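You operate a simulated robot arm through the tools that you are given. There is no shell and no other tool.

You run a simulated robot arm. Do the job below in one go: nothing can be reset, and whatever is moved stays where it is left.

TASK
Lift the basket out onto the wide tray and drain the steel tank.
Fine: turn the tank knob off first; leave the rings in the basket; close the drain knob and the lid again.
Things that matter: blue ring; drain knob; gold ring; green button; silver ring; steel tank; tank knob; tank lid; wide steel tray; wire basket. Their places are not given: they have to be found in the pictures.

The check looks at the end state, three seconds after you hand in, the way a careful person would. Anything else that was tipped, shoved, dropped, spilled or broken makes it a failure. A push-on lid holds only when it is set on centred and level and pressed home; a screw cap is set on level and turned clockwise until tight.

THE ROBOT
A 6-joint arm with a two-finger gripper, fixed in place. Base frame: the origin is on the floor under the middle of its stand, x ahead of it, y to its left, z up; the work surface is at about z = 850. Units: mm, rad, N and s.
It reaches about 1038 mm from its shoulder. Its first joint turns from -2.897 to 2.897 rad. Payload 1.71 kg.
Tool frame: the origin (TCP) lies between the finger pads and is the grasp point; the fingertips stand 20 mm ahead of it; z points along the fingers, y is the line along which they close. The gripper opens to 96 mm; its body begins 113 mm behind the TCP.
Orientation is told as [roll, pitch, yaw] about the base's x, y, z axes, in that order, counted from this pose: with the fingers straight down and closing along the base's y, the tool's x points along the base's -x, its y along +y and its z along -z.

THE INTERFACE
- The arm moves only by the tool step_arm. Its argument "rows" is a list of rows, each a list of 3 entries, a list of its own where there are three numbers: the turn, a rotation vector about the tool's x, y, z in rad, then the shift along the tool's x, y, z in m, then the opening, from 0 (shut) to 1 (fully open). In form: [[[rx, ry, rz], [dx, dy, dz], claw], ...]. A call has 1 to 20 rows; each row shifts and turns the commanded pose from where the row before left it, along the tool's axes as they then stand. Rows are played at 5 a second. More than 50 mm and 0.15 rad between two rows, or a gripper value outside its range, and nothing of the call is played. Where a pose cannot be reached the arm comes as near as it can. A force on the tool above 90 N (or 10 N above the force at the start of the call, whichever is more), or a blocked arm, ends the call early, and 0.2 s more pass. Each finger travels about 45 mm/s and halts on what it meets, pressing with about 33 N; the grip force reading is that of the motor and also rises with nothing between the fingers. The clock runs only during rows and for 0.2 s after the last one: add rows that do not move to give the fingers time. It gives the time, the measured TCP pose, the force on the tool (base axes), the opening and the grip force at its end, in the units of the frame above (readings bear some noise), with the torque about the TCP (base axes, N m) and any sound that the robot's microphone picked up.
- Cameras (640 x 400 px; columns grow to the right, rows downward): "scene" is fixed at [219.9, -500.6, 1539.9]; the picture's right is [0.98, -0.17, 0.00], its down [-0.06, -0.36, -0.93] and it looks along [0.16, 0.91, -0.37] (base axes); focal length 347 px, centre (320, 200). "wrist" rides on the gripper at [66, 14, -145] in the tool frame; the picture's right is [-0.21, 0.98, 0.00], its down [-0.88, -0.18, -0.45] and it looks along [-0.44, -0.09, 0.90] (tool axes); focal length 275 px, centre (320, 200).
- camera(camera): a new picture of that camera. It takes no simulated time.
- slide_trunk(by): moves the trunk up (or, below 0, down) by that many mm; the arm rides with it, the base frame stays. It gives what a move gives, with no picture.
- pixel_to_xyz(camera, pixels): for up to 12 pixels [column, row] of the newest picture of that camera ("zoom" is the newest enlarged one), the place [x, y, z] in the base frame of the surface seen there, good to about 2 mm. It takes no simulated time.
- zoom(camera, box): a new picture of the part [left, top, right, bottom] of that camera's present view, enlarged. It takes no simulated time.
- hand_in(): hands the job in; it is judged then, once.

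Unless the task says otherwise, let go and move clear before handing in.

The tools are called after "Emit:" by a JSON object that holds its "name" and its "arguments". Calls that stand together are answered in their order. step_arm: Moves the arm, as the interface text tells. Its arguments: {"type":"object","properties":{"rows":{"type":"array"}},"required":["rows"]} The other tools are called the same way: slide_trunk (by) moves the trunk up or down; camera (camera) takes a picture; pixel_to_xyz (camera, pixels) gives the place of the surface under pixels of a picture; zoom (camera, box) takes an enlarged picture of a part of a camera's view; hand_in () hands the job in.

At the start:

```text
clock: 0.0
tcp_pos: [236.6, 459.3, 1344.9]
tcp_rot: [0.0, 0.002, -0.001]
contact_force: [0.5, 0.4, -0.6]
torque: [0.03, 0.0, 0.01]
finger_gap: 95.9
finger_force: 0.0
trunk travel left (down, up): [-325.0, 65.0]
```

scene: 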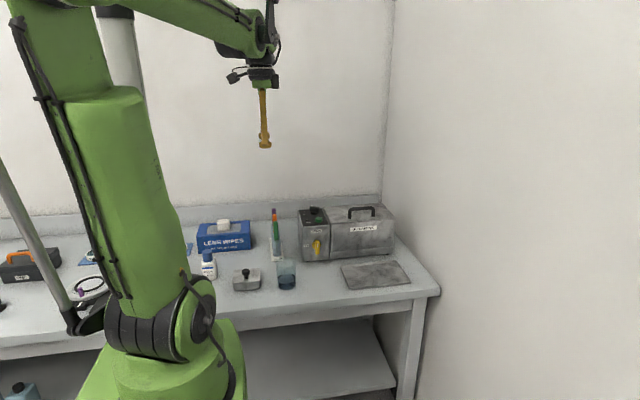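
wrist: 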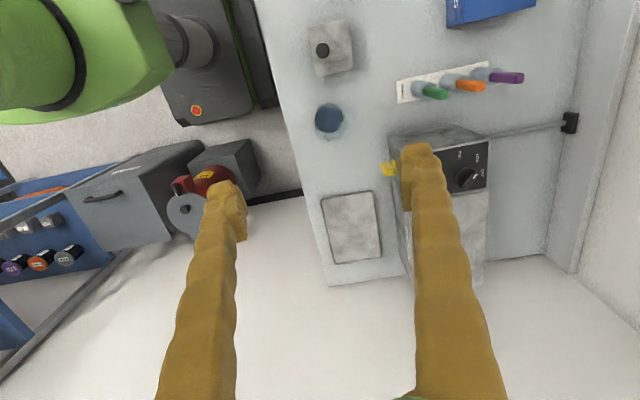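

The scene picture shows the steel tank near pixel (345,235), with a yellow knob at (317,247), a dark panel at (313,217), the lid handle at (361,210) and the tray at (375,275). I will enlarge these parts first.

Emit:
{"name": "zoom", "arguments": {"camera": "scene", "box": [280, 190, 440, 300]}}

Emit:
{"name": "zoom", "arguments": {"camera": "wrist", "box": [300, 100, 540, 300]}}

Emit:
{"name": "zoom", "arguments": {"camera": "scene", "box": [180, 190, 340, 300]}}

```text
3.64 times, centred on (360, 245) of scene
```

zoom: 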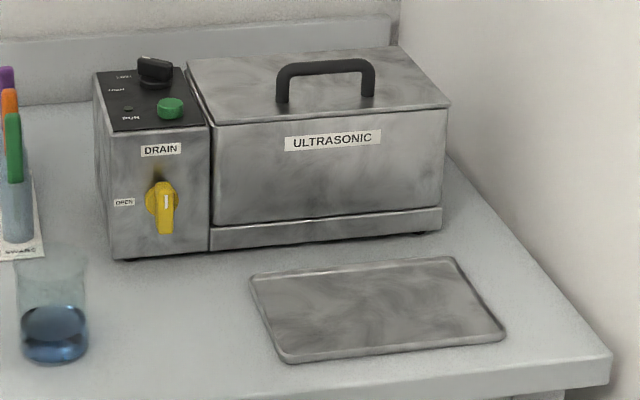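

```text
2.00 times, centred on (420, 200) of wrist
```

zoom: 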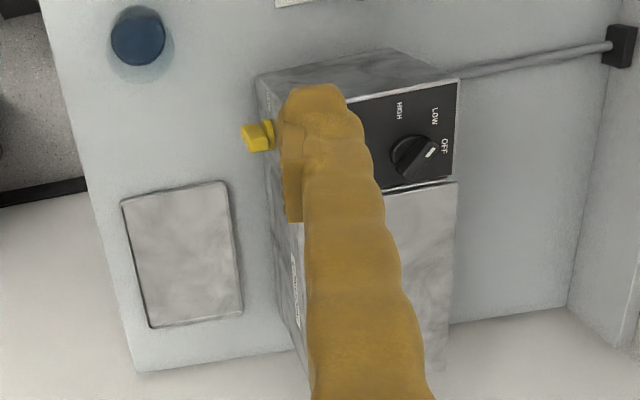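

```text
3.64 times, centred on (260, 245) of scene
```

zoom: 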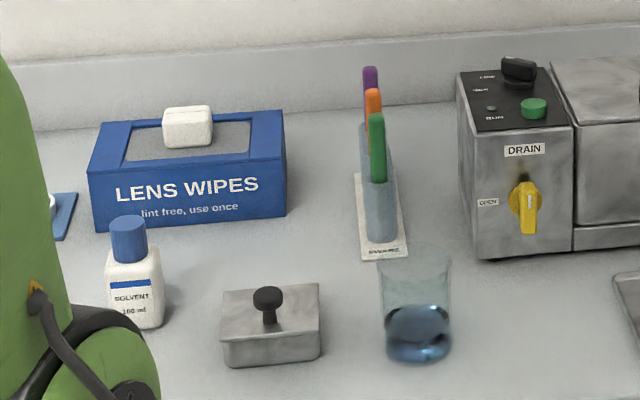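

The knob mark and labels (OFF/LOW/HIGH) show at zoom (430,150) of the wrist picture, but the finger hides some of it. I will take places of the tank, knobs, lid handle and tray.

Emit:
{"name": "camera", "arguments": {"camera": "scene"}}

Emit:
{"name": "zoom", "arguments": {"camera": "scene", "box": [280, 190, 440, 300]}}

Emit:
{"name": "pixel_to_xyz", "arguments": {"camera": "zoom", "pixels": [[96, 75], [172, 66], [209, 124], [110, 132], [214, 124], [449, 104], [398, 48], [188, 62], [283, 98], [368, 92], [280, 70], [368, 62]]}}

Emit:
{"name": "pixel_to_xyz", "arguments": {"camera": "zoom", "pixels": [[155, 63], [155, 80], [170, 103], [166, 200], [166, 228], [150, 200], [252, 275], [455, 258], [505, 332], [287, 360], [380, 310], [55, 340]]}}

```text
taken
```

scene: 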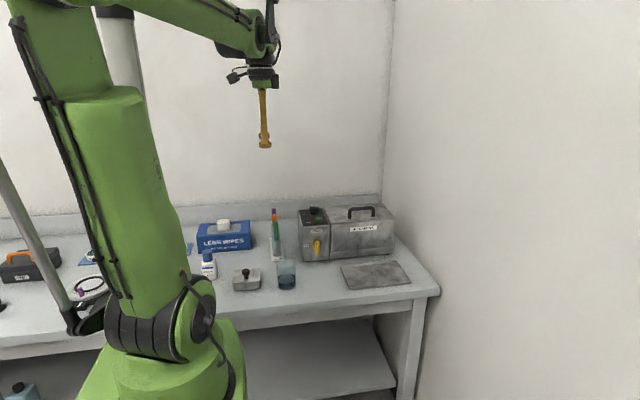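

```text
3.64 times, centred on (360, 245) of scene
```

zoom: 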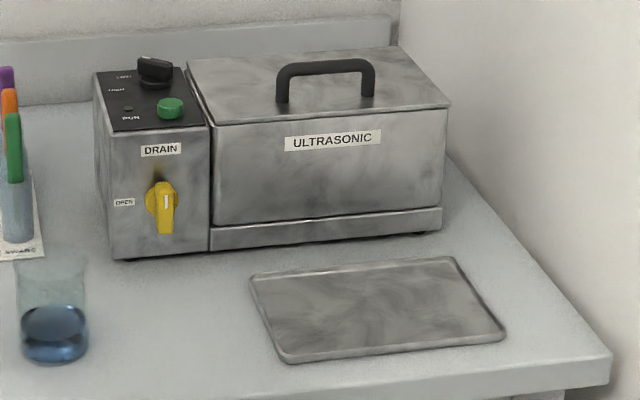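

```text
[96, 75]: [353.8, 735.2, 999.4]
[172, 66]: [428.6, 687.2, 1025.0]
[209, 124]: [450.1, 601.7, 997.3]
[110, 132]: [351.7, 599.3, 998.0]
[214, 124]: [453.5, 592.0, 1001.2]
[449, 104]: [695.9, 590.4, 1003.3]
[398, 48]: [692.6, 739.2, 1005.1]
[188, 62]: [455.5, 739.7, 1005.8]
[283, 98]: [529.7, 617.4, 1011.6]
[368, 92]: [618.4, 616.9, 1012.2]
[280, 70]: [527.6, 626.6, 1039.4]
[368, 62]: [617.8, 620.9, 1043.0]
```

```text
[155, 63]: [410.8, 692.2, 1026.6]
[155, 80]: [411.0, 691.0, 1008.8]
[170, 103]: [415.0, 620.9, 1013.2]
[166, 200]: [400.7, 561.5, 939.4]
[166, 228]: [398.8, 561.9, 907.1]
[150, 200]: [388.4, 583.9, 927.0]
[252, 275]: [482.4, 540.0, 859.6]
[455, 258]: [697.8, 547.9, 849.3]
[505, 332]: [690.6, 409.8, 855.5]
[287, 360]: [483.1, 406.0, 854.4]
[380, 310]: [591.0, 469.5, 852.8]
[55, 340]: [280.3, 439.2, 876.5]
```

The tank panel spans x 352–450, y 600–735 at z≈998, and the lid spans x 453–696, y 590–740 with its handle near y≈620 (zoom (283,98)–(368,92)). I'll move above the tank for a clear look from the wrist camera.

Emit:
{"name": "step_arm", "arguments": {"rows": [[[0, 0, 0], [-0.0239, 0.0368, 0.0158], 1], [[0, 0, 0], [-0.0239, 0.0368, 0.0158], 1], [[0, 0, 0], [-0.0239, 0.0368, 0.0158], 1], [[0, 0, 0], [-0.0239, 0.0368, 0.0158], 1], [[0, 0, 0], [-0.0239, 0.0368, 0.0158], 1], [[0, 0, 0], [-0.0239, 0.0368, 0.0158], 1], [[0, 0, 0], [0, 0, 0], 1], [[0, 0, 0], [0, 0, 0], 1]]}}

Emit:
{"name": "camera", "arguments": {"camera": "wrist"}}

Emit:
{"name": "zoom", "arguments": {"camera": "wrist", "box": [260, 80, 420, 180]}}

```text
clock: 1.8
tcp_pos: [361.9, 680.4, 1255.4]
tcp_rot: [0.001, -0.014, 0.0]
contact_force: [0.5, -0.6, 0.4]
torque: [0.04, -0.04, -0.03]
finger_gap: 95.7
finger_force: 0.0
trunk travel left (down, up): [-325.0, 65.0]
```

```text
taken
```

wrist: 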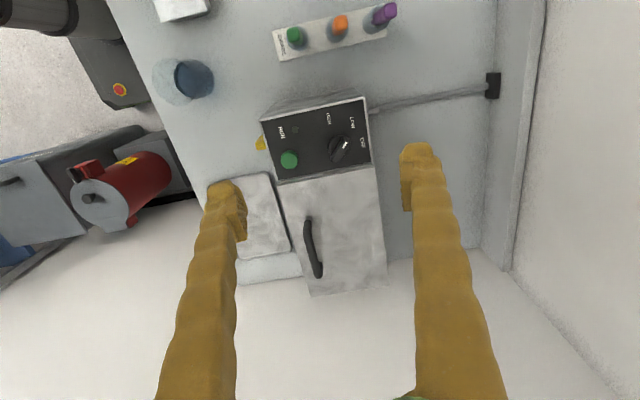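

```text
4.00 times, centred on (340, 130) of wrist
```

zoom: 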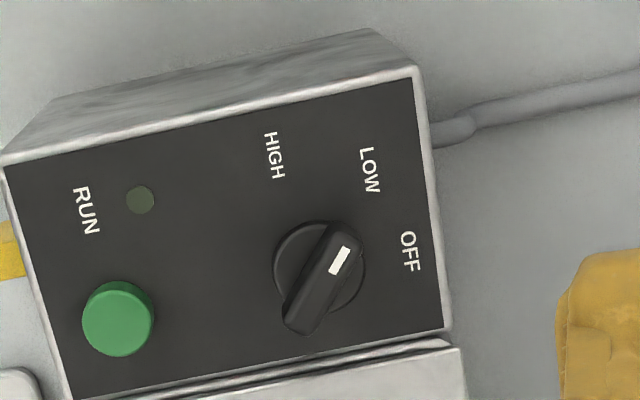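

The enlarged wrist view shows the knob wing pointing at LOW (mark at zoom (340,260)); OFF lies about 45° clockwise from it, and the RUN lamp is dark. The arm stopped 18 mm short in x, so I'll check whether it was just lagging.

Emit:
{"name": "step_arm", "arguments": {"rows": [[[0, 0, 0], [0, 0, 0], 1], [[0, 0, 0], [0, 0, 0], 1], [[0, 0, 0], [0, 0, 0], 1]]}}

Emit:
{"name": "pixel_to_xyz", "arguments": {"camera": "zoom", "pixels": [[340, 260], [300, 310], [320, 285], [118, 312], [410, 252], [370, 170], [275, 155], [412, 72], [445, 330], [75, 398], [8, 165], [325, 228]]}}

Emit:
{"name": "pixel_to_xyz", "arguments": {"camera": "wrist", "pixels": [[308, 222], [320, 274], [280, 188], [375, 168], [386, 284], [311, 294], [262, 143], [295, 250], [330, 230], [360, 230], [265, 175], [240, 255]]}}

```text
clock: 2.6
tcp_pos: [362.3, 680.4, 1255.2]
tcp_rot: [0.002, -0.015, 0.0]
contact_force: [0.4, -0.6, -0.4]
torque: [-0.01, -0.05, -0.02]
finger_gap: 96.1
finger_force: 0.0
trunk travel left (down, up): [-325.0, 65.0]
```

```text
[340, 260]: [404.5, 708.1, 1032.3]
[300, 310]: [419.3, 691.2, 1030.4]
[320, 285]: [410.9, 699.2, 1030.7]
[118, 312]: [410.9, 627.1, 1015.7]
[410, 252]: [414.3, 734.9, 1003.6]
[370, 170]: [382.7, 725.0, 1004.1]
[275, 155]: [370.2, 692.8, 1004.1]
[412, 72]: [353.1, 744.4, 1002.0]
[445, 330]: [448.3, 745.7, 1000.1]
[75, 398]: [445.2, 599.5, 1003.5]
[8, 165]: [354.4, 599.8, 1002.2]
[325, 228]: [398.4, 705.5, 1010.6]
```

```text
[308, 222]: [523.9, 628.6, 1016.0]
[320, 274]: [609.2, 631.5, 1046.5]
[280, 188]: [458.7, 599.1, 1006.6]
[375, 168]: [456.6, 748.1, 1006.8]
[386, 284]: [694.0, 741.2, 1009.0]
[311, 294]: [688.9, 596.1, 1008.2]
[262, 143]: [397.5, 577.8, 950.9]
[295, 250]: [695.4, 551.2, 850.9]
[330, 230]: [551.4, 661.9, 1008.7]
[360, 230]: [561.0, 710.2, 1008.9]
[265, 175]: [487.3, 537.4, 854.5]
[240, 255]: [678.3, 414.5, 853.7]
```

The arm holds at x=362, so it seems limited at this height. I'll find the shoulder's height from the scene picture to choose a better trunk height.

Emit:
{"name": "camera", "arguments": {"camera": "scene"}}

Emit:
{"name": "pixel_to_xyz", "arguments": {"camera": "scene", "pixels": [[160, 330], [200, 310], [150, 370], [120, 200], [110, 120], [200, 10], [250, 40], [262, 75], [235, 50]]}}

```text
taken
```

scene: 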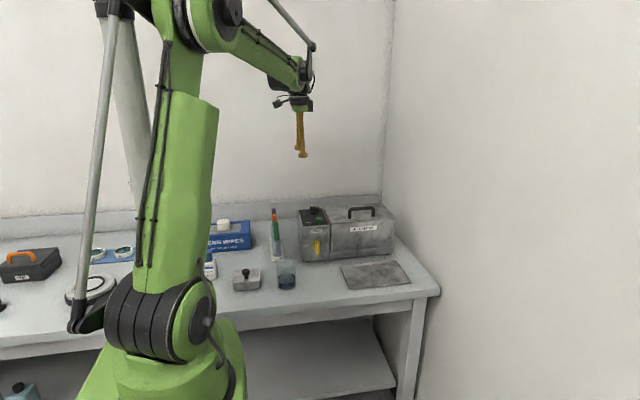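

```text
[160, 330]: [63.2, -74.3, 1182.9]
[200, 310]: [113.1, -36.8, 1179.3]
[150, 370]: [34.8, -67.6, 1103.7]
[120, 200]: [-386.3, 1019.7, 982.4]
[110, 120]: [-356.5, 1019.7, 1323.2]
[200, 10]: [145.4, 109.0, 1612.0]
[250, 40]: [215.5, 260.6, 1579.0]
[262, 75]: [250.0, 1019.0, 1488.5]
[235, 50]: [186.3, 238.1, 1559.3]
```

The shoulder sits near z≈1180, so the arm is near full stretch here. I'll look closer at the lid's rear edge and handle (wrist pixels (280–390,165–295)) to see whether it is hinged.

Emit:
{"name": "zoom", "arguments": {"camera": "wrist", "box": [250, 150, 410, 300]}}

Emit:
{"name": "slide_trunk", "arguments": {"by": 65}}

```text
2.67 times, centred on (330, 225) of wrist
```

zoom: 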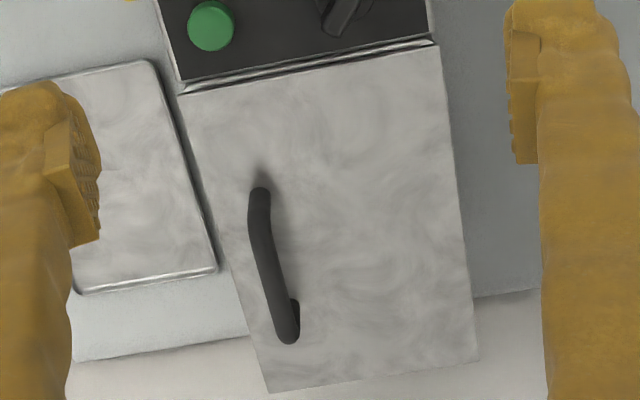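

```text
clock: 3.6
tcp_pos: [360.8, 680.3, 1320.1]
tcp_rot: [0.0, -0.014, -0.001]
contact_force: [-1.4, 0.4, 0.2]
torque: [-0.03, -0.01, -0.01]
finger_gap: 96.1
finger_force: 0.1
trunk travel left (down, up): [-390.0, 0.0]
```

The handle sits off-centre (zoom (275,265)), so the lid looks hinged along the rear edge. The knob axis is near (411,699), its wing at about 131–135° with OFF at about 85–90°. I'll come above the knob and turn the tool by −45° so the fingers straddle the wing.

Emit:
{"name": "step_arm", "arguments": {"rows": [[[0, 0, 0], [-0.01, 0.0038, 0.04], 0.8], [[0, 0, 0], [-0.01, 0.0038, 0.04], 0.7], [[0, 0, 0], [-0.01, 0.0038, 0.04], 0.6], [[0, 0, 0], [-0.01, 0.0038, 0.04], 0.55], [[0, 0, 0], [-0.01, 0.0038, 0.04], 0.55], [[0, 0, 0.1309], [0, 0, 0], 0.55], [[0, 0, 0.1309], [0, 0, 0], 0.55], [[0, 0, 0.1309], [0, 0, 0], 0.55], [[0, 0, 0.1309], [0, 0, 0], 0.55], [[0, 0, 0.1309], [0, 0, 0], 0.55], [[0, 0, 0.1309], [0, 0, 0], 0.55], [[0, 0, 0], [0, 0, 0], 0.55], [[0, 0, 0], [0, 0, 0], 0.55]]}}

Emit:
{"name": "camera", "arguments": {"camera": "wrist"}}

```text
clock: 6.4
tcp_pos: [412.8, 699.2, 1119.9]
tcp_rot: [0.012, -0.011, -0.785]
contact_force: [-0.2, 0.3, -0.2]
torque: [0.02, 0.01, 0.01]
finger_gap: 52.7
finger_force: 0.2
trunk travel left (down, up): [-390.0, 0.0]
```

```text
taken
```

wrist: 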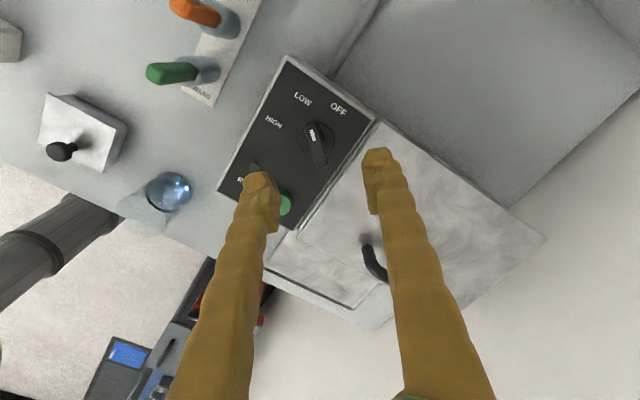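

The tool stands over the knob at (412.8,699.2,1120) with yaw −0.785; the knob shows at wrist (315,142). I'll enlarge it to verify the wing's angle and centre.

Emit:
{"name": "zoom", "arguments": {"camera": "wrist", "box": [250, 80, 390, 180]}}

Emit:
{"name": "pixel_to_xyz", "arguments": {"camera": "zoom", "pixels": [[275, 220], [290, 245], [305, 285], [320, 330], [325, 375], [340, 270], [300, 300], [335, 330]]}}

```text
4.00 times, centred on (320, 130) of wrist
```

zoom: 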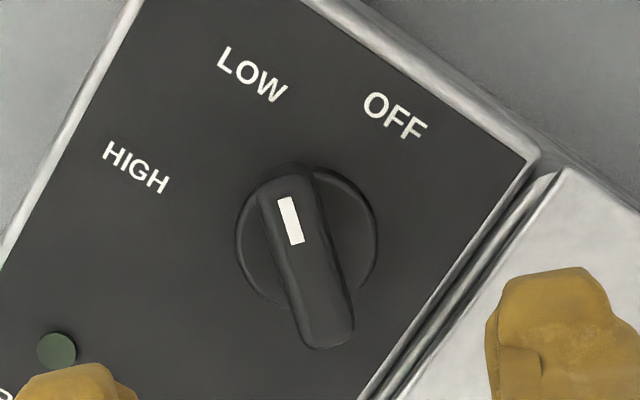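

```text
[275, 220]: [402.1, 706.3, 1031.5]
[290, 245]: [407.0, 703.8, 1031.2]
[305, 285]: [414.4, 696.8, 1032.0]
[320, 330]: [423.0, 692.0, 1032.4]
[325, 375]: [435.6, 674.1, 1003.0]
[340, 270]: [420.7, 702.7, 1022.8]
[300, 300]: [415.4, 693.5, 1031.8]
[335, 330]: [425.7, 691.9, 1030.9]
```

The wing's mid-line runs from zoom (280,190) to (330,330), i.e. about 140°, axis near (410.5,700), top at z≈1031; OFF is at about 85°. I'll align, descend to TCP z≈1035 and grip the wing.

Emit:
{"name": "step_arm", "arguments": {"rows": [[[0, 0, -0.08], [0, 0, 0], 0.55], [[0, 0, 0], [0.0023, -0.0009, 0.03], 0.55], [[0, 0, 0], [0, 0, 0.03], 0.55], [[0, 0, 0], [0, 0, 0.015], 0.55], [[0, 0, 0], [0, 0, 0.01], 0.55], [[0, 0, 0], [0, 0, 0], 0.55], [[0, 0, 0], [0, 0, 0], 0.55]]}}

Emit:
{"name": "camera", "arguments": {"camera": "wrist"}}

```text
clock: 8.0
tcp_pos: [412.9, 701.5, 1036.8]
tcp_rot: [0.008, -0.011, -0.704]
contact_force: [0.0, 0.2, -1.4]
torque: [-0.02, 0.0, 0.02]
finger_gap: 52.9
finger_force: 0.2
trunk travel left (down, up): [-390.0, 0.0]
```

```text
taken
```

wrist: 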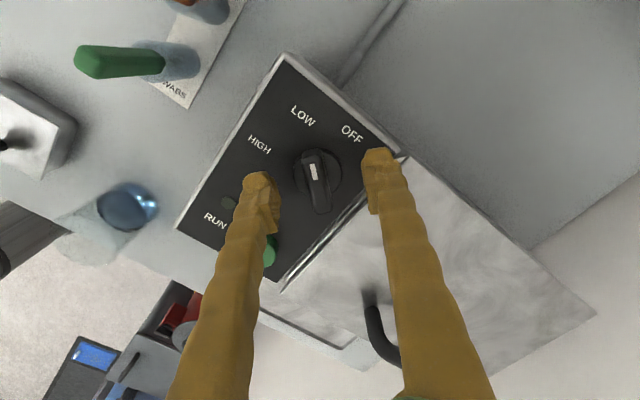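

The fingers straddle the knob wing (wrist (318,180)), sitting about 2.5 mm off along the closing line. I'll nudge, close gently and read the gap.

Emit:
{"name": "step_arm", "arguments": {"rows": [[[0, 0, 0], [0.001, -0.0025, 0.001], 0.4], [[0, 0, 0], [0, 0, 0], 0.25], [[0, 0, 0], [0, 0, 0], 0.12], [[0, 0, 0], [0, 0, 0], 0.05], [[0, 0, 0], [0, 0, 0], 0.0], [[0, 0, 0], [0, 0, 0], 0.0], [[0, 0, 0], [0, 0, 0], 0.0]]}}

Emit:
{"name": "camera", "arguments": {"camera": "wrist"}}

```text
clock: 9.6
tcp_pos: [411.5, 700.2, 1035.6]
tcp_rot: [0.008, -0.01, -0.705]
contact_force: [8.7, 12.5, 6.9]
torque: [0.15, -0.14, 0.01]
finger_gap: 12.0
finger_force: 34.9
trunk travel left (down, up): [-390.0, 0.0]
```

```text
taken
```

wrist: 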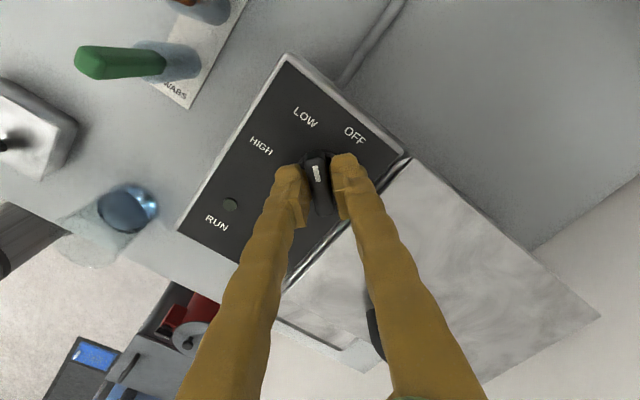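

The wing is held (gap 12.0 mm) with about 15 N of side force along the closing line, so I'll ease 1 mm that way and begin turning clockwise towards OFF.

Emit:
{"name": "step_arm", "arguments": {"rows": [[[0, 0, 0], [0, 0.001, 0], 0.0], [[0, 0, 0.1], [0, 0, 0], 0.0], [[0, 0, 0.1], [0, 0, 0], 0.0], [[0, 0, 0.1], [0, 0, 0], 0.0], [[0, 0, 0.1], [0, 0, 0], 0.0], [[0, 0, 0.1], [0, 0, 0], 0.0], [[0, 0, 0.1], [0, 0, 0], 0.0], [[0, 0, 0], [0, 0, 0], 0.0]]}}

Emit:
{"name": "camera", "arguments": {"camera": "wrist"}}

Emit:
{"name": "zoom", "arguments": {"camera": "wrist", "box": [250, 80, 410, 220]}}

```text
clock: 11.4
tcp_pos: [412.2, 700.1, 1033.4]
tcp_rot: [0.012, 0.0, -1.307]
contact_force: [9.8, 7.4, 1.4]
torque: [0.1, -0.1, 0.0]
finger_gap: 12.1
finger_force: 35.2
trunk travel left (down, up): [-390.0, 0.0]
```

```text
taken
```

wrist: 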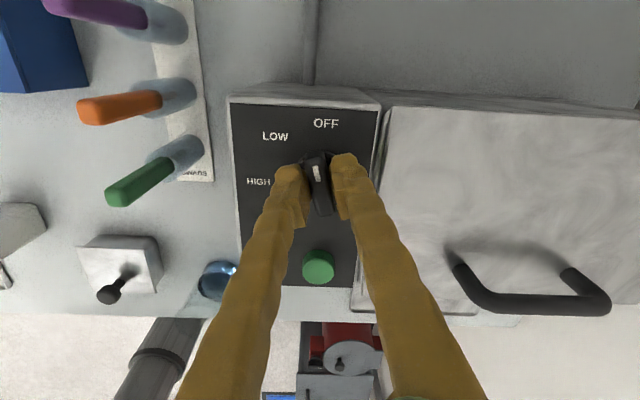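

```text
2.86 times, centred on (330, 150) of wrist
```

zoom: 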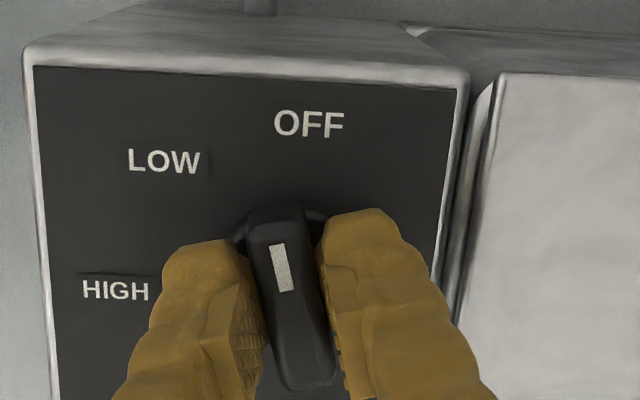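

The wing has followed the fingers to about 105° (mark at zoom (280,265)), OFF lies a bit further. I'll turn 0.3 rad more and check the torque.

Emit:
{"name": "step_arm", "arguments": {"rows": [[[0, 0, 0.1], [0, 0, 0], 0.0], [[0, 0, 0.1], [0, 0, 0], 0.0], [[0, 0, 0.1], [0, 0, 0], 0.0], [[0, 0, 0], [0, 0, 0], 0.0], [[0, 0, 0], [0, 0, 0], 0.0]]}}

Emit:
{"name": "zoom", "arguments": {"camera": "wrist", "box": [250, 80, 410, 220]}}

```text
clock: 12.6
tcp_pos: [412.4, 699.9, 1033.4]
tcp_rot: [0.012, 0.002, -1.605]
contact_force: [16.7, 13.5, 1.6]
torque: [0.37, -0.21, 0.35]
finger_gap: 11.9
finger_force: 34.9
trunk travel left (down, up): [-390.0, 0.0]
```

```text
2.86 times, centred on (330, 150) of wrist
```

zoom: 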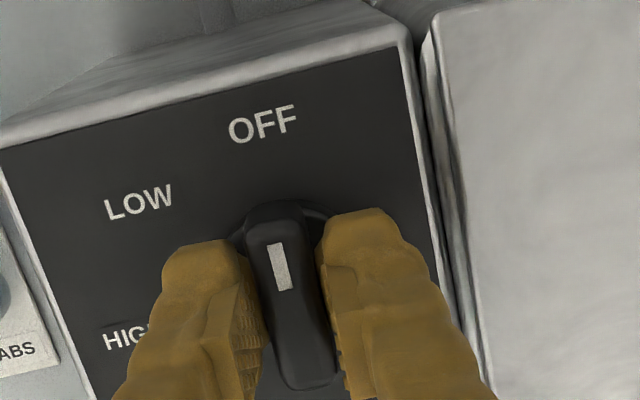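

The turn now meets 0.35 N m of resistance with the mark pointing at OFF (zoom (280,265) towards (263,125)), so the knob is at its stop. I'll open, rise and look.

Emit:
{"name": "step_arm", "arguments": {"rows": [[[0, 0, 0], [0, 0, 0], 0.2], [[0, 0, 0], [0, 0, 0], 0.35], [[0, 0, 0], [0, 0, 0], 0.45], [[0, 0, 0], [0, 0, -0.02], 0.45], [[0, 0, 0], [0, 0, -0.04], 0.45], [[0, 0, 0], [0, 0, -0.04], 0.45], [[0, 0, 0], [0, 0, 0], 0.5]]}}

Emit:
{"name": "camera", "arguments": {"camera": "wrist"}}

Emit:
{"name": "zoom", "arguments": {"camera": "wrist", "box": [230, 60, 390, 180]}}

```text
clock: 14.2
tcp_pos: [409.7, 700.1, 1134.3]
tcp_rot: [0.014, 0.001, -1.604]
contact_force: [0.3, -1.0, 0.0]
torque: [0.01, 0.0, -0.03]
finger_gap: 48.2
finger_force: 0.1
trunk travel left (down, up): [-390.0, 0.0]
```

```text
taken
```

wrist: 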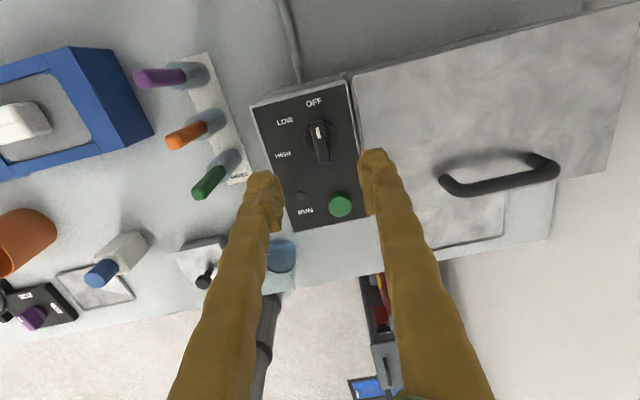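

```text
3.33 times, centred on (310, 120) of wrist
```

zoom: 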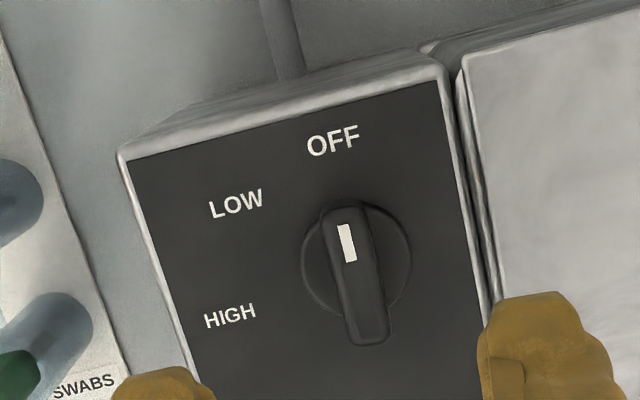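

The mark now points straight at OFF (zoom (347,243) under the label (333,140)), so the knob is off. Next I look at the lid's rear edge for a hinge (wrist (350–590,10–75)).

Emit:
{"name": "zoom", "arguments": {"camera": "wrist", "box": [320, 0, 640, 200]}}

Emit:
{"name": "pixel_to_xyz", "arguments": {"camera": "wrist", "pixels": [[445, 185], [455, 193], [500, 188], [550, 176], [533, 158], [556, 170], [352, 72], [345, 72], [430, 55], [430, 48], [590, 10], [450, 160]]}}

```text
2.00 times, centred on (480, 100) of wrist
```

zoom: 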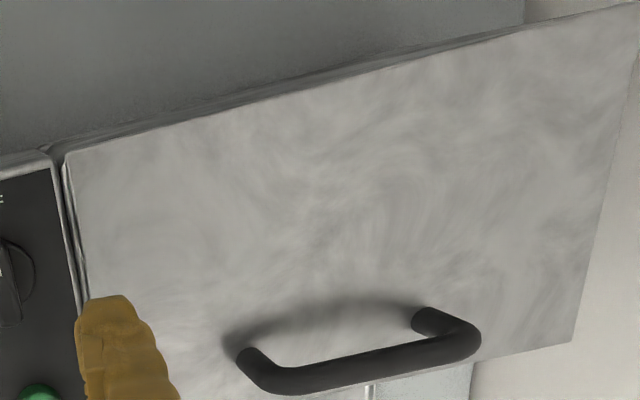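

```text
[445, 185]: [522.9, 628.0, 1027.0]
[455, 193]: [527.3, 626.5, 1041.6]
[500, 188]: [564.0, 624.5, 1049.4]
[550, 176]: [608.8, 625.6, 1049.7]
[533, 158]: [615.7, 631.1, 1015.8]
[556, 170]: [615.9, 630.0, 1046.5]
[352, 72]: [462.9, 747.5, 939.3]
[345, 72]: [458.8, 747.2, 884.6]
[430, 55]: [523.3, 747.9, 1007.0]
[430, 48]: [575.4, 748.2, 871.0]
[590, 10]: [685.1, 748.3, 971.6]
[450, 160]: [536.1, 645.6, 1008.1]
```

The handle bar runs along x from about 523 to 618 at y≈627, top z≈1049, with the lid top at z≈1008 and nothing but a plain rear edge visible. I'll look at the fingers' size in the scene view before choosing how to take the handle.

Emit:
{"name": "zoom", "arguments": {"camera": "scene", "box": [260, 100, 420, 240]}}

```text
2.86 times, centred on (340, 170) of scene
```

zoom: 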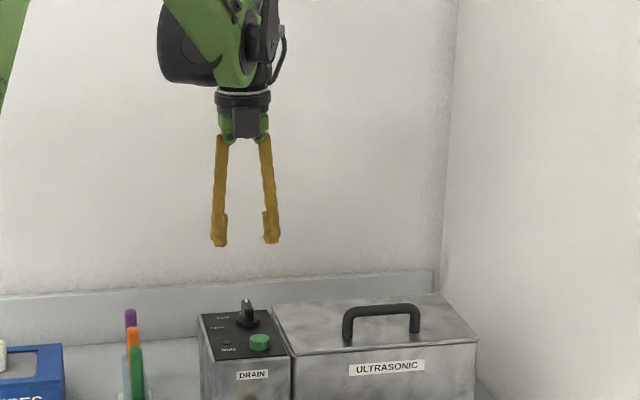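

The fingers look about 15–19 mm thick in the closing direction. I'll measure the tank's front face against the lid's front edge to see whether the lid overhangs, and measure the finger tips.

Emit:
{"name": "zoom", "arguments": {"camera": "scene", "box": [290, 195, 410, 270]}}

Emit:
{"name": "pixel_to_xyz", "arguments": {"camera": "zoom", "pixels": [[250, 230], [400, 220], [520, 200], [330, 143], [330, 150], [330, 156], [330, 165], [500, 128], [500, 135], [500, 142], [550, 145], [540, 200]]}}

Emit:
{"name": "pixel_to_xyz", "arguments": {"camera": "wrist", "pixels": [[250, 200], [262, 200], [275, 200], [264, 178], [262, 230], [375, 160], [365, 195], [385, 195], [395, 195], [375, 195]]}}

```text
5.33 times, centred on (350, 232) of scene
```

zoom: 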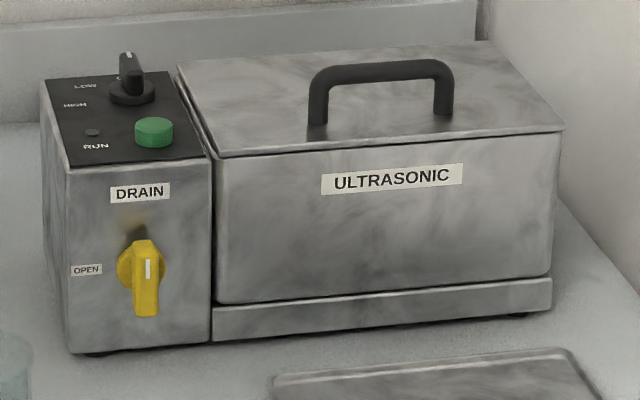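

```text
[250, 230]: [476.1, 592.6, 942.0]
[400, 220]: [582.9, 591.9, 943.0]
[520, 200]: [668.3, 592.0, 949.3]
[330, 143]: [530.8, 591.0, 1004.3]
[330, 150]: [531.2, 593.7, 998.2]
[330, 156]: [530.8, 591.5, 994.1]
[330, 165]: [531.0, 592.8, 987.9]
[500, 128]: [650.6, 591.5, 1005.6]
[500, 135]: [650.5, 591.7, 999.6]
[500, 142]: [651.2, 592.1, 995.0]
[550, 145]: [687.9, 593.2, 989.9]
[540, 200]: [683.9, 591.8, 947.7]
```

```text
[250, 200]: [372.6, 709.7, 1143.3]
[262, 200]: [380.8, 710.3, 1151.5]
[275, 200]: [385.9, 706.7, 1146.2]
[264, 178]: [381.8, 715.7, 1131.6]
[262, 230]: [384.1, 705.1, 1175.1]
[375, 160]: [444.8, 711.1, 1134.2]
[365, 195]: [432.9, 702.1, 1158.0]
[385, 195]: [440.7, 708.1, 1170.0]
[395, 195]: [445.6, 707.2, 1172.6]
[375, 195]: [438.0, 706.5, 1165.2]
```

The front face is flush with the lid edge (y≈592 from z 942 to 1005), so there's no overhang; fingers are about 15 mm thick and 20 mm wide, while the handle leaves about 27 mm under its bar. I'll back off and up, return the yaw to zero and tilt the fingers forward so one finger can hook under the handle from the front.

Emit:
{"name": "step_arm", "arguments": {"rows": [[[0, 0, 0], [-0.036, 0.018, -0.0132], 0.5], [[0, 0, 0], [-0.036, 0.018, -0.0132], 0.5], [[0, 0, 0], [-0.036, 0.018, -0.0132], 0.5], [[0, 0, 0], [-0.036, 0.018, -0.0132], 0.5], [[0, 0, 0], [-0.036, 0.018, -0.0132], 0.5], [[0, 0, -0.1337], [0, 0, 0], 0.5], [[0, 0, -0.1337], [0, 0, 0], 0.5], [[0, 0, -0.1337], [0, 0, 0], 0.5], [[0, 0, -0.1337], [0, 0, 0], 0.5], [[0, 0, -0.1337], [0, 0, 0], 0.5], [[0, 0, -0.1337], [0, 0, 0], 0.5], [[0, 0, -0.1337], [0, 0, 0], 0.5], [[0, 0, -0.1337], [0, 0, 0], 0.5], [[0, 0, -0.1337], [0, 0, 0], 0.5], [[0, 0, -0.1337], [0, 0, 0], 0.5], [[0, 0, -0.1337], [0, 0, 0], 0.5], [[0, 0, -0.1337], [0, 0, 0], 0.5], [[0, 0, 0], [0, 0, 0], 0.5]]}}

Emit:
{"name": "step_arm", "arguments": {"rows": [[[-0.131, 0, 0], [0, 0, 0], 0.7], [[-0.131, 0, 0], [0, 0, 0], 0.8], [[-0.131, 0, 0], [0, 0, 0], 0.9], [[-0.131, 0, 0], [0, 0, 0], 1], [[-0.131, 0, 0], [0, 0, 0], 1], [[-0.131, 0, 0], [0, 0, 0], 1], [[-0.131, 0, 0], [0, 0, 0], 1], [[-0.13, 0, 0], [0, 0, 0], 1], [[0, 0, 0], [0, 0, 0], 1], [[0, 0, 0], [0, 0, 0], 1]]}}

Emit:
{"name": "camera", "arguments": {"camera": "scene"}}

Emit:
{"name": "camera", "arguments": {"camera": "wrist"}}

```text
clock: 18.0
tcp_pos: [492.6, 517.8, 1202.0]
tcp_rot: [0.0, -0.014, -0.001]
contact_force: [-0.2, -0.2, 0.0]
torque: [-0.01, 0.0, 0.02]
finger_gap: 48.3
finger_force: 0.1
trunk travel left (down, up): [-390.0, 0.0]
```

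```text
clock: 20.2
tcp_pos: [492.9, 517.6, 1202.2]
tcp_rot: [1.048, -0.014, 0.0]
contact_force: [0.3, -0.3, 0.8]
torque: [-0.03, 0.03, 0.0]
finger_gap: 95.8
finger_force: 0.1
trunk travel left (down, up): [-390.0, 0.0]
```

```text
taken
```

scene: 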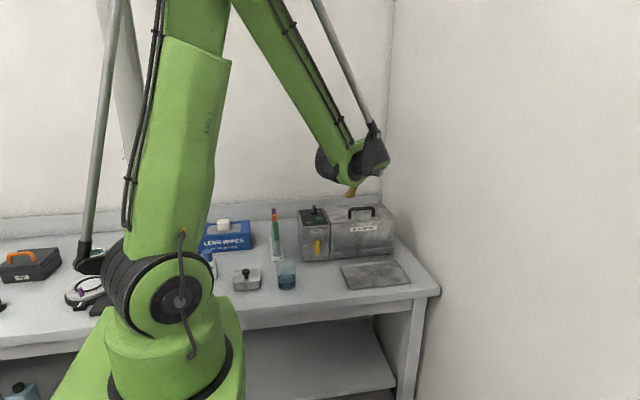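

```text
taken
```

wrist: 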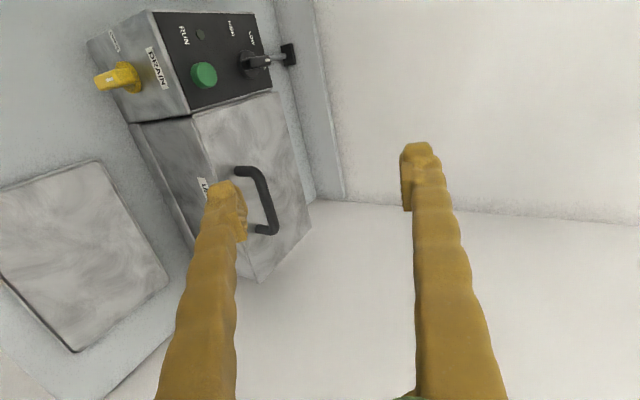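

The tool now tilts 60° forward with the upper finger on the right of the picture. The handle appears at wrist (240–278,168–235); I'll measure it once more from this angle.

Emit:
{"name": "zoom", "arguments": {"camera": "wrist", "box": [180, 90, 320, 290]}}

Emit:
{"name": "pixel_to_xyz", "arguments": {"camera": "wrist", "pixels": [[250, 171], [258, 182], [264, 195], [270, 210], [255, 185], [262, 182], [260, 200], [268, 200], [263, 230], [275, 228], [258, 280], [236, 172]]}}

```text
2.00 times, centred on (250, 190) of wrist
```

zoom: 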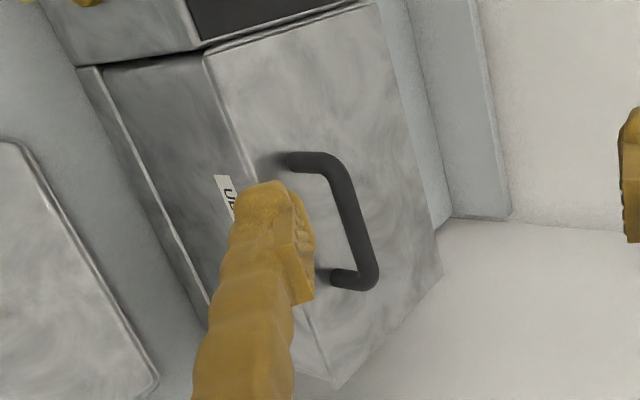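

```text
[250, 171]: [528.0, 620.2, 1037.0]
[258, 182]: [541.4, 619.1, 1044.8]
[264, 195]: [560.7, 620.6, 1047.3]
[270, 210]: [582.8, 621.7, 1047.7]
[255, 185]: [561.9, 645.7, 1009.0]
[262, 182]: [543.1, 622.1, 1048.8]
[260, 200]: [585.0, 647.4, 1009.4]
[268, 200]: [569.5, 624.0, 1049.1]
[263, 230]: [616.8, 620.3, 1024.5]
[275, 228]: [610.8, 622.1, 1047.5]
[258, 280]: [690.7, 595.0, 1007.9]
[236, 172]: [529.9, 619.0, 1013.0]
```

The bar's centre works out at about (y 625, z 1042.5), radius 7, with the lid top at z 1009. I'll move to a pre-hook point in front of the handle at x=570: TCP (570, 529, 1012).

Emit:
{"name": "step_arm", "arguments": {"rows": [[[0, 0, 0], [-0.0385, 0, 0], 1], [[0, 0, 0], [-0.0385, 0, 0], 1], [[0, 0, 0], [0, -0.0317, 0.021], 1], [[0, 0, 0], [0, -0.0317, 0.021], 1], [[0, 0, 0], [0, -0.0317, 0.021], 1], [[0, 0, 0], [0, -0.0317, 0.021], 1], [[0, 0, 0], [0, -0.0317, 0.021], 1], [[0, 0, 0], [0, 0, 0], 1], [[0, 0, 0], [0, 0, 0], 1]]}}

Emit:
{"name": "camera", "arguments": {"camera": "wrist"}}

Emit:
{"name": "camera", "arguments": {"camera": "scene"}}

```text
clock: 22.2
tcp_pos: [569.0, 529.3, 1012.7]
tcp_rot: [1.05, -0.013, -0.001]
contact_force: [-0.1, -0.3, 0.1]
torque: [-0.01, -0.02, 0.01]
finger_gap: 95.8
finger_force: 0.2
trunk travel left (down, up): [-390.0, 0.0]
```

```text
taken
```

wrist: 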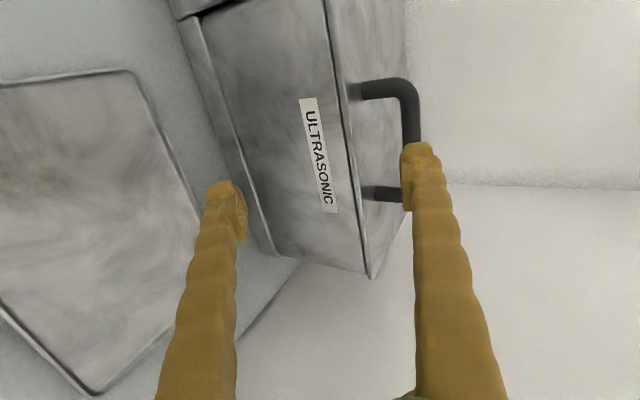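

```text
taken
```

scene: 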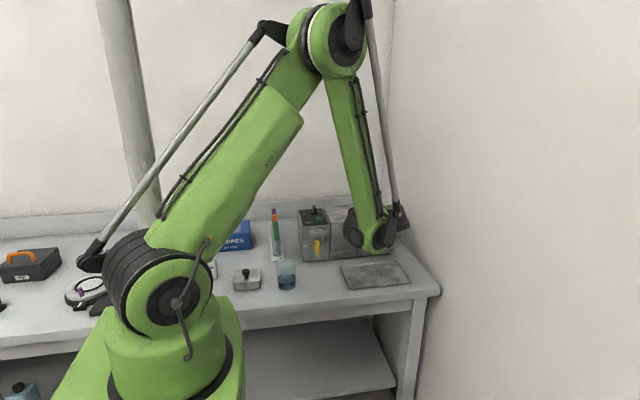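

The TCP stands at (569,529.3,1012.7) as planned, and the upper finger (wrist (420,165)) lines up with the handle arch. I'll slide forward 60 mm along the fingers in small steps.

Emit:
{"name": "step_arm", "arguments": {"rows": [[[0, 0, 0], [0, 0, 0.02], 1], [[0, 0, 0], [0, 0, 0.015], 1], [[0, 0, 0], [0, 0, 0.01], 1], [[0, 0, 0], [0, 0, 0], 1]]}}

Emit:
{"name": "camera", "arguments": {"camera": "wrist"}}

Emit:
{"name": "zoom", "arguments": {"camera": "scene", "box": [310, 180, 430, 270]}}

```text
clock: 23.2
tcp_pos: [571.1, 569.7, 989.6]
tcp_rot: [1.049, -0.014, 0.0]
contact_force: [0.0, 0.0, 0.2]
torque: [0.01, 0.05, 0.0]
finger_gap: 96.2
finger_force: 0.2
trunk travel left (down, up): [-390.0, 0.0]
```

```text
taken
```

wrist: 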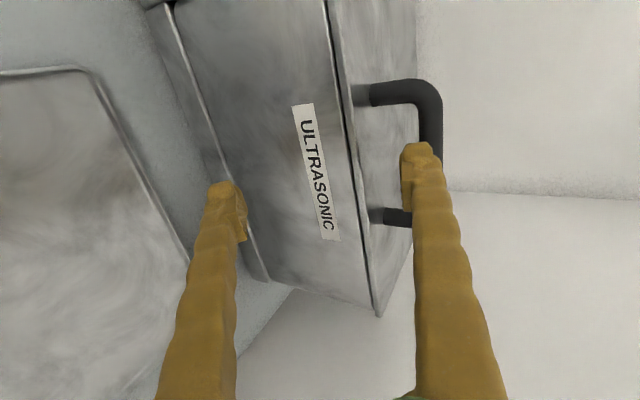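

```text
4.44 times, centred on (370, 225) of scene
```

zoom: 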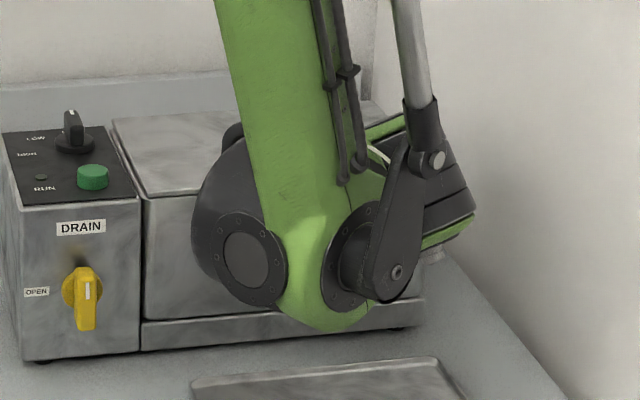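

No contact so far at (571,569.7,989.6), and the finger tip is just before the bar (wrist (420,150)). I'll go the last 15 mm under it.

Emit:
{"name": "step_arm", "arguments": {"rows": [[[0, 0, 0], [0, 0, 0.008], 1], [[0, 0, 0], [0, 0, 0.006], 1], [[0, 0, 0], [0, 0, 0], 1]]}}

Emit:
{"name": "zoom", "arguments": {"camera": "wrist", "box": [320, 50, 480, 250]}}

```text
clock: 24.0
tcp_pos: [570.6, 581.0, 982.8]
tcp_rot: [1.049, -0.015, 0.0]
contact_force: [-0.2, 0.2, 0.6]
torque: [0.0, 0.01, 0.02]
finger_gap: 96.1
finger_force: 0.0
trunk travel left (down, up): [-390.0, 0.0]
```

```text
2.00 times, centred on (400, 150) of wrist
```

zoom: 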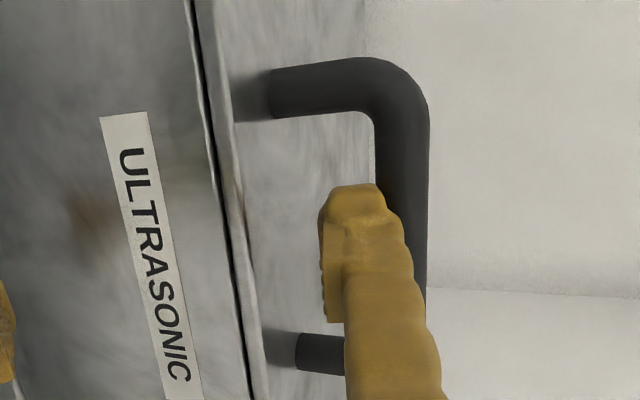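

The finger tip (zoom (350,200)) lies between the lid and the bar. I'll lift a little along the closing axis to meet the bar and read the force.

Emit:
{"name": "step_arm", "arguments": {"rows": [[[0, 0, 0], [0, 0.003, 0], 1], [[0, 0, 0], [0, 0.003, 0], 1], [[0, 0, 0], [0, 0.003, 0], 1], [[0, 0, 0], [0, 0, 0], 1]]}}

Emit:
{"name": "camera", "arguments": {"camera": "wrist"}}

```text
clock: 25.0
tcp_pos: [571.7, 584.4, 992.2]
tcp_rot: [1.049, -0.014, -0.001]
contact_force: [-0.9, -10.1, 1.1]
torque: [0.58, -0.04, 0.0]
finger_gap: 95.7
finger_force: 0.0
trunk travel left (down, up): [-390.0, 0.0]
```

```text
taken
```

wrist: 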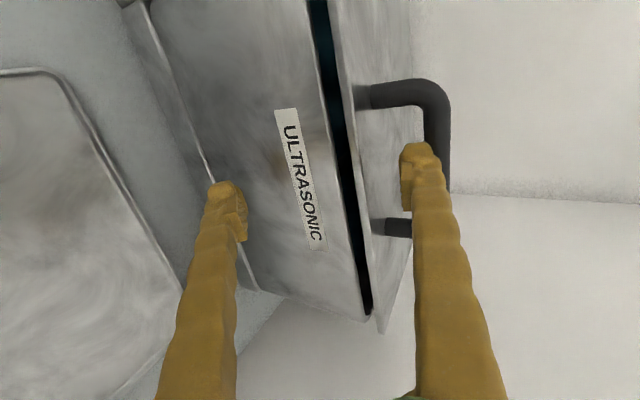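

The lid's front has lifted (dark gap at wrist (335,150)) with only about 10 N, so it opens. I'll follow the hinge arc, turning the tool with the lid, in 0.1 rad steps.

Emit:
{"name": "step_arm", "arguments": {"rows": [[[0.05, 0, 0], [0, 0.0068, -0.0045], 1], [[0.05, 0, 0], [0, 0.0068, -0.0045], 1], [[0.05, 0, 0], [0, 0.0068, -0.0045], 1], [[0.05, 0, 0], [0, 0.0068, -0.0045], 1], [[0, 0, 0], [0, 0, 0], 1]]}}

Emit:
{"name": "camera", "arguments": {"camera": "wrist"}}

Emit:
{"name": "camera", "arguments": {"camera": "scene"}}

```text
clock: 26.2
tcp_pos: [571.6, 584.6, 1023.5]
tcp_rot: [0.848, -0.014, 0.001]
contact_force: [-2.1, -4.4, 1.4]
torque: [0.15, -0.1, 0.05]
finger_gap: 95.0
finger_force: 0.1
trunk travel left (down, up): [-390.0, 0.0]
```

```text
taken
```

wrist: 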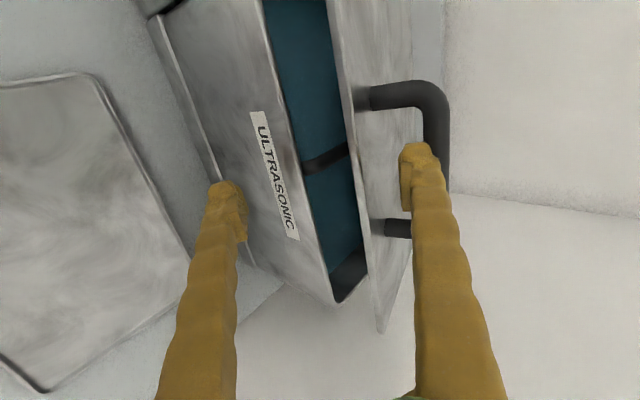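

```text
taken
```

scene: 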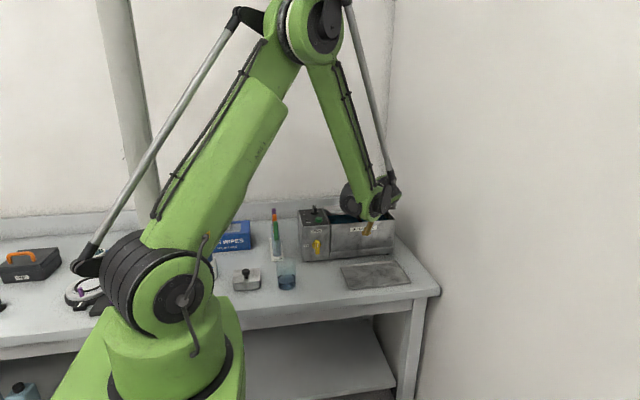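

The lid swings on its rear hinge; inside I see blue liquid and a dark strap at wrist (325,160). The forces are small, so I'll continue the arc by 0.4 rad.

Emit:
{"name": "step_arm", "arguments": {"rows": [[[0.05, 0, 0], [0, 0.0068, -0.0045], 1], [[0.05, 0, 0], [0, 0.0068, -0.0045], 1], [[0.05, 0, 0], [0, 0.0068, -0.0045], 1], [[0.05, 0, 0], [0, 0.0068, -0.0045], 1], [[0.05, 0, 0], [0, 0.0068, -0.0045], 1], [[0.05, 0, 0], [0, 0.0068, -0.0045], 1], [[0.05, 0, 0], [0, 0.0068, -0.0045], 1], [[0.05, 0, 0], [0, 0.0068, -0.0045], 1], [[0, 0, 0], [0, 0, 0], 1]]}}

Emit:
{"name": "camera", "arguments": {"camera": "wrist"}}

Emit:
{"name": "zoom", "arguments": {"camera": "scene", "box": [290, 160, 430, 280]}}

```text
clock: 28.2
tcp_pos: [573.5, 604.9, 1087.1]
tcp_rot: [0.449, -0.014, 0.0]
contact_force: [-0.2, -2.1, 1.2]
torque: [0.15, -0.01, 0.01]
finger_gap: 95.2
finger_force: 0.0
trunk travel left (down, up): [-390.0, 0.0]
```

```text
taken
```

wrist: 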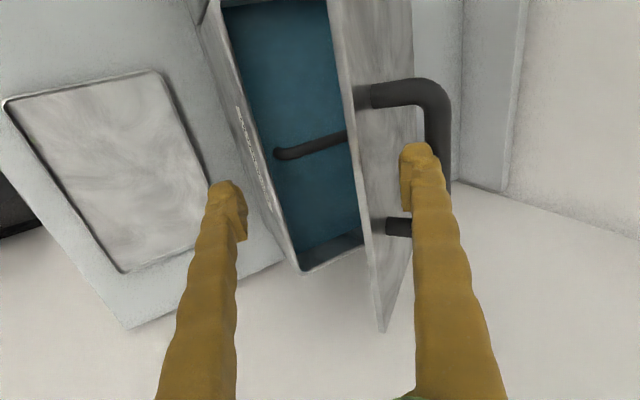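

```text
3.33 times, centred on (360, 220) of scene
```

zoom: 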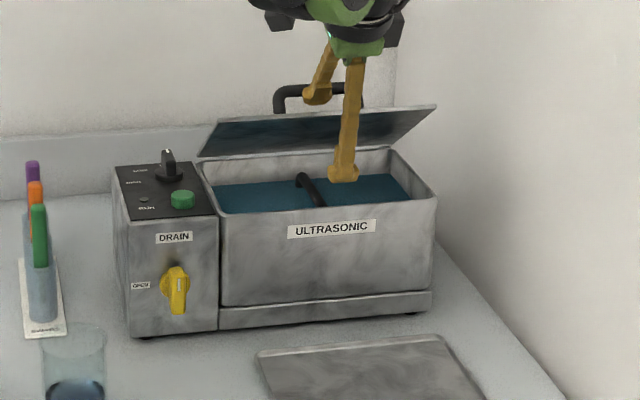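

The lid is now about 38° open; the scene zoom shows the basket's dark arch at (310,190) above the blue liquid. I'll test whether the lid stays by itself by easing the hook off 5 mm.

Emit:
{"name": "pixel_to_xyz", "arguments": {"camera": "wrist", "pixels": [[330, 10], [352, 130], [372, 260], [383, 330], [400, 50]]}}

Emit:
{"name": "step_arm", "arguments": {"rows": [[[0, 0, 0], [0, -0.0025, 0], 1], [[0, 0, 0], [0, -0.0025, 0], 1], [[0, 0, 0], [0, 0, 0], 1], [[0, 0, 0], [0, 0, 0], 1]]}}

Emit:
{"name": "camera", "arguments": {"camera": "wrist"}}

Emit:
{"name": "pixel_to_xyz", "arguments": {"camera": "wrist", "pixels": [[330, 10], [352, 130], [372, 260], [383, 330], [400, 50]]}}

```text
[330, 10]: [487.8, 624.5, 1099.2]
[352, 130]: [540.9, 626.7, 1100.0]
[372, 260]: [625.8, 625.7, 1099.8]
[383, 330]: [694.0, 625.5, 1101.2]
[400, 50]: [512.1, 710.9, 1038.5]
```

```text
clock: 29.2
tcp_pos: [571.7, 599.8, 1083.0]
tcp_rot: [0.45, -0.014, -0.001]
contact_force: [1.3, -2.4, 0.8]
torque: [0.05, 0.04, -0.04]
finger_gap: 95.1
finger_force: 0.1
trunk travel left (down, up): [-390.0, 0.0]
```

```text
taken
```

wrist: 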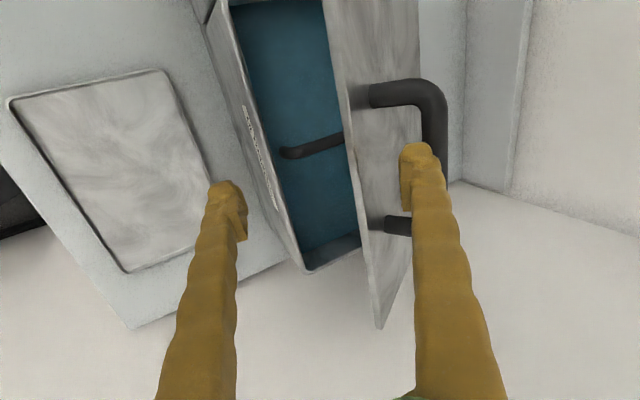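

```text
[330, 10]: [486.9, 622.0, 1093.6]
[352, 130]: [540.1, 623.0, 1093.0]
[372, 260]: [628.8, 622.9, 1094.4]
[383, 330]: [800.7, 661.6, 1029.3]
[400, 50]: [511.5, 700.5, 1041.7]
```

The lid followed the hook down (its edge went from z≈1099.5 to 1093.5), so it does not stay open unaided. I'll bring the lower finger in beneath the lid by closing the gap while shifting the tool to keep the hooked finger in place.

Emit:
{"name": "step_arm", "arguments": {"rows": [[[0, 0, 0], [0, 0.006, 0], 0.875], [[0, 0, 0], [0, 0.006, 0], 0.75], [[0, 0, 0], [0, 0.006, 0], 0.625], [[0, 0, 0], [0, 0.006, 0], 0.5], [[0, 0, 0], [0, 0.006, 0], 0.375], [[0, 0, 0], [0, 0, 0], 0.375], [[0, 0, 0], [0, 0, 0], 0.375]]}}

Emit:
{"name": "camera", "arguments": {"camera": "wrist"}}

Emit:
{"name": "zoom", "arguments": {"camera": "scene", "box": [290, 160, 430, 280]}}

```text
clock: 30.8
tcp_pos: [571.9, 623.0, 1099.4]
tcp_rot: [0.452, -0.014, 0.0]
contact_force: [7.4, -35.4, 36.4]
torque: [1.3, 0.03, -0.2]
finger_gap: 27.9
finger_force: 0.0
trunk travel left (down, up): [-390.0, 0.0]
```

```text
taken
```

wrist: 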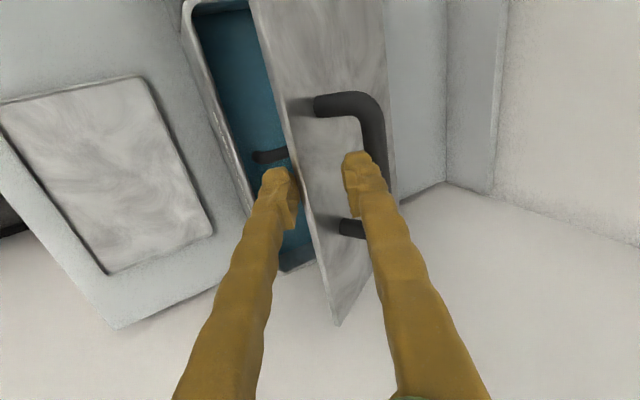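

```text
3.33 times, centred on (360, 220) of scene
```

zoom: 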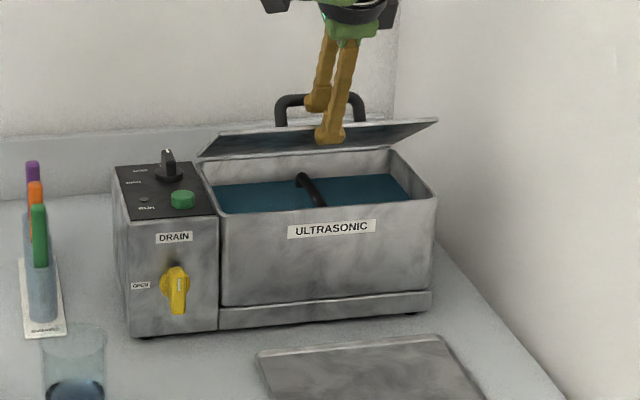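

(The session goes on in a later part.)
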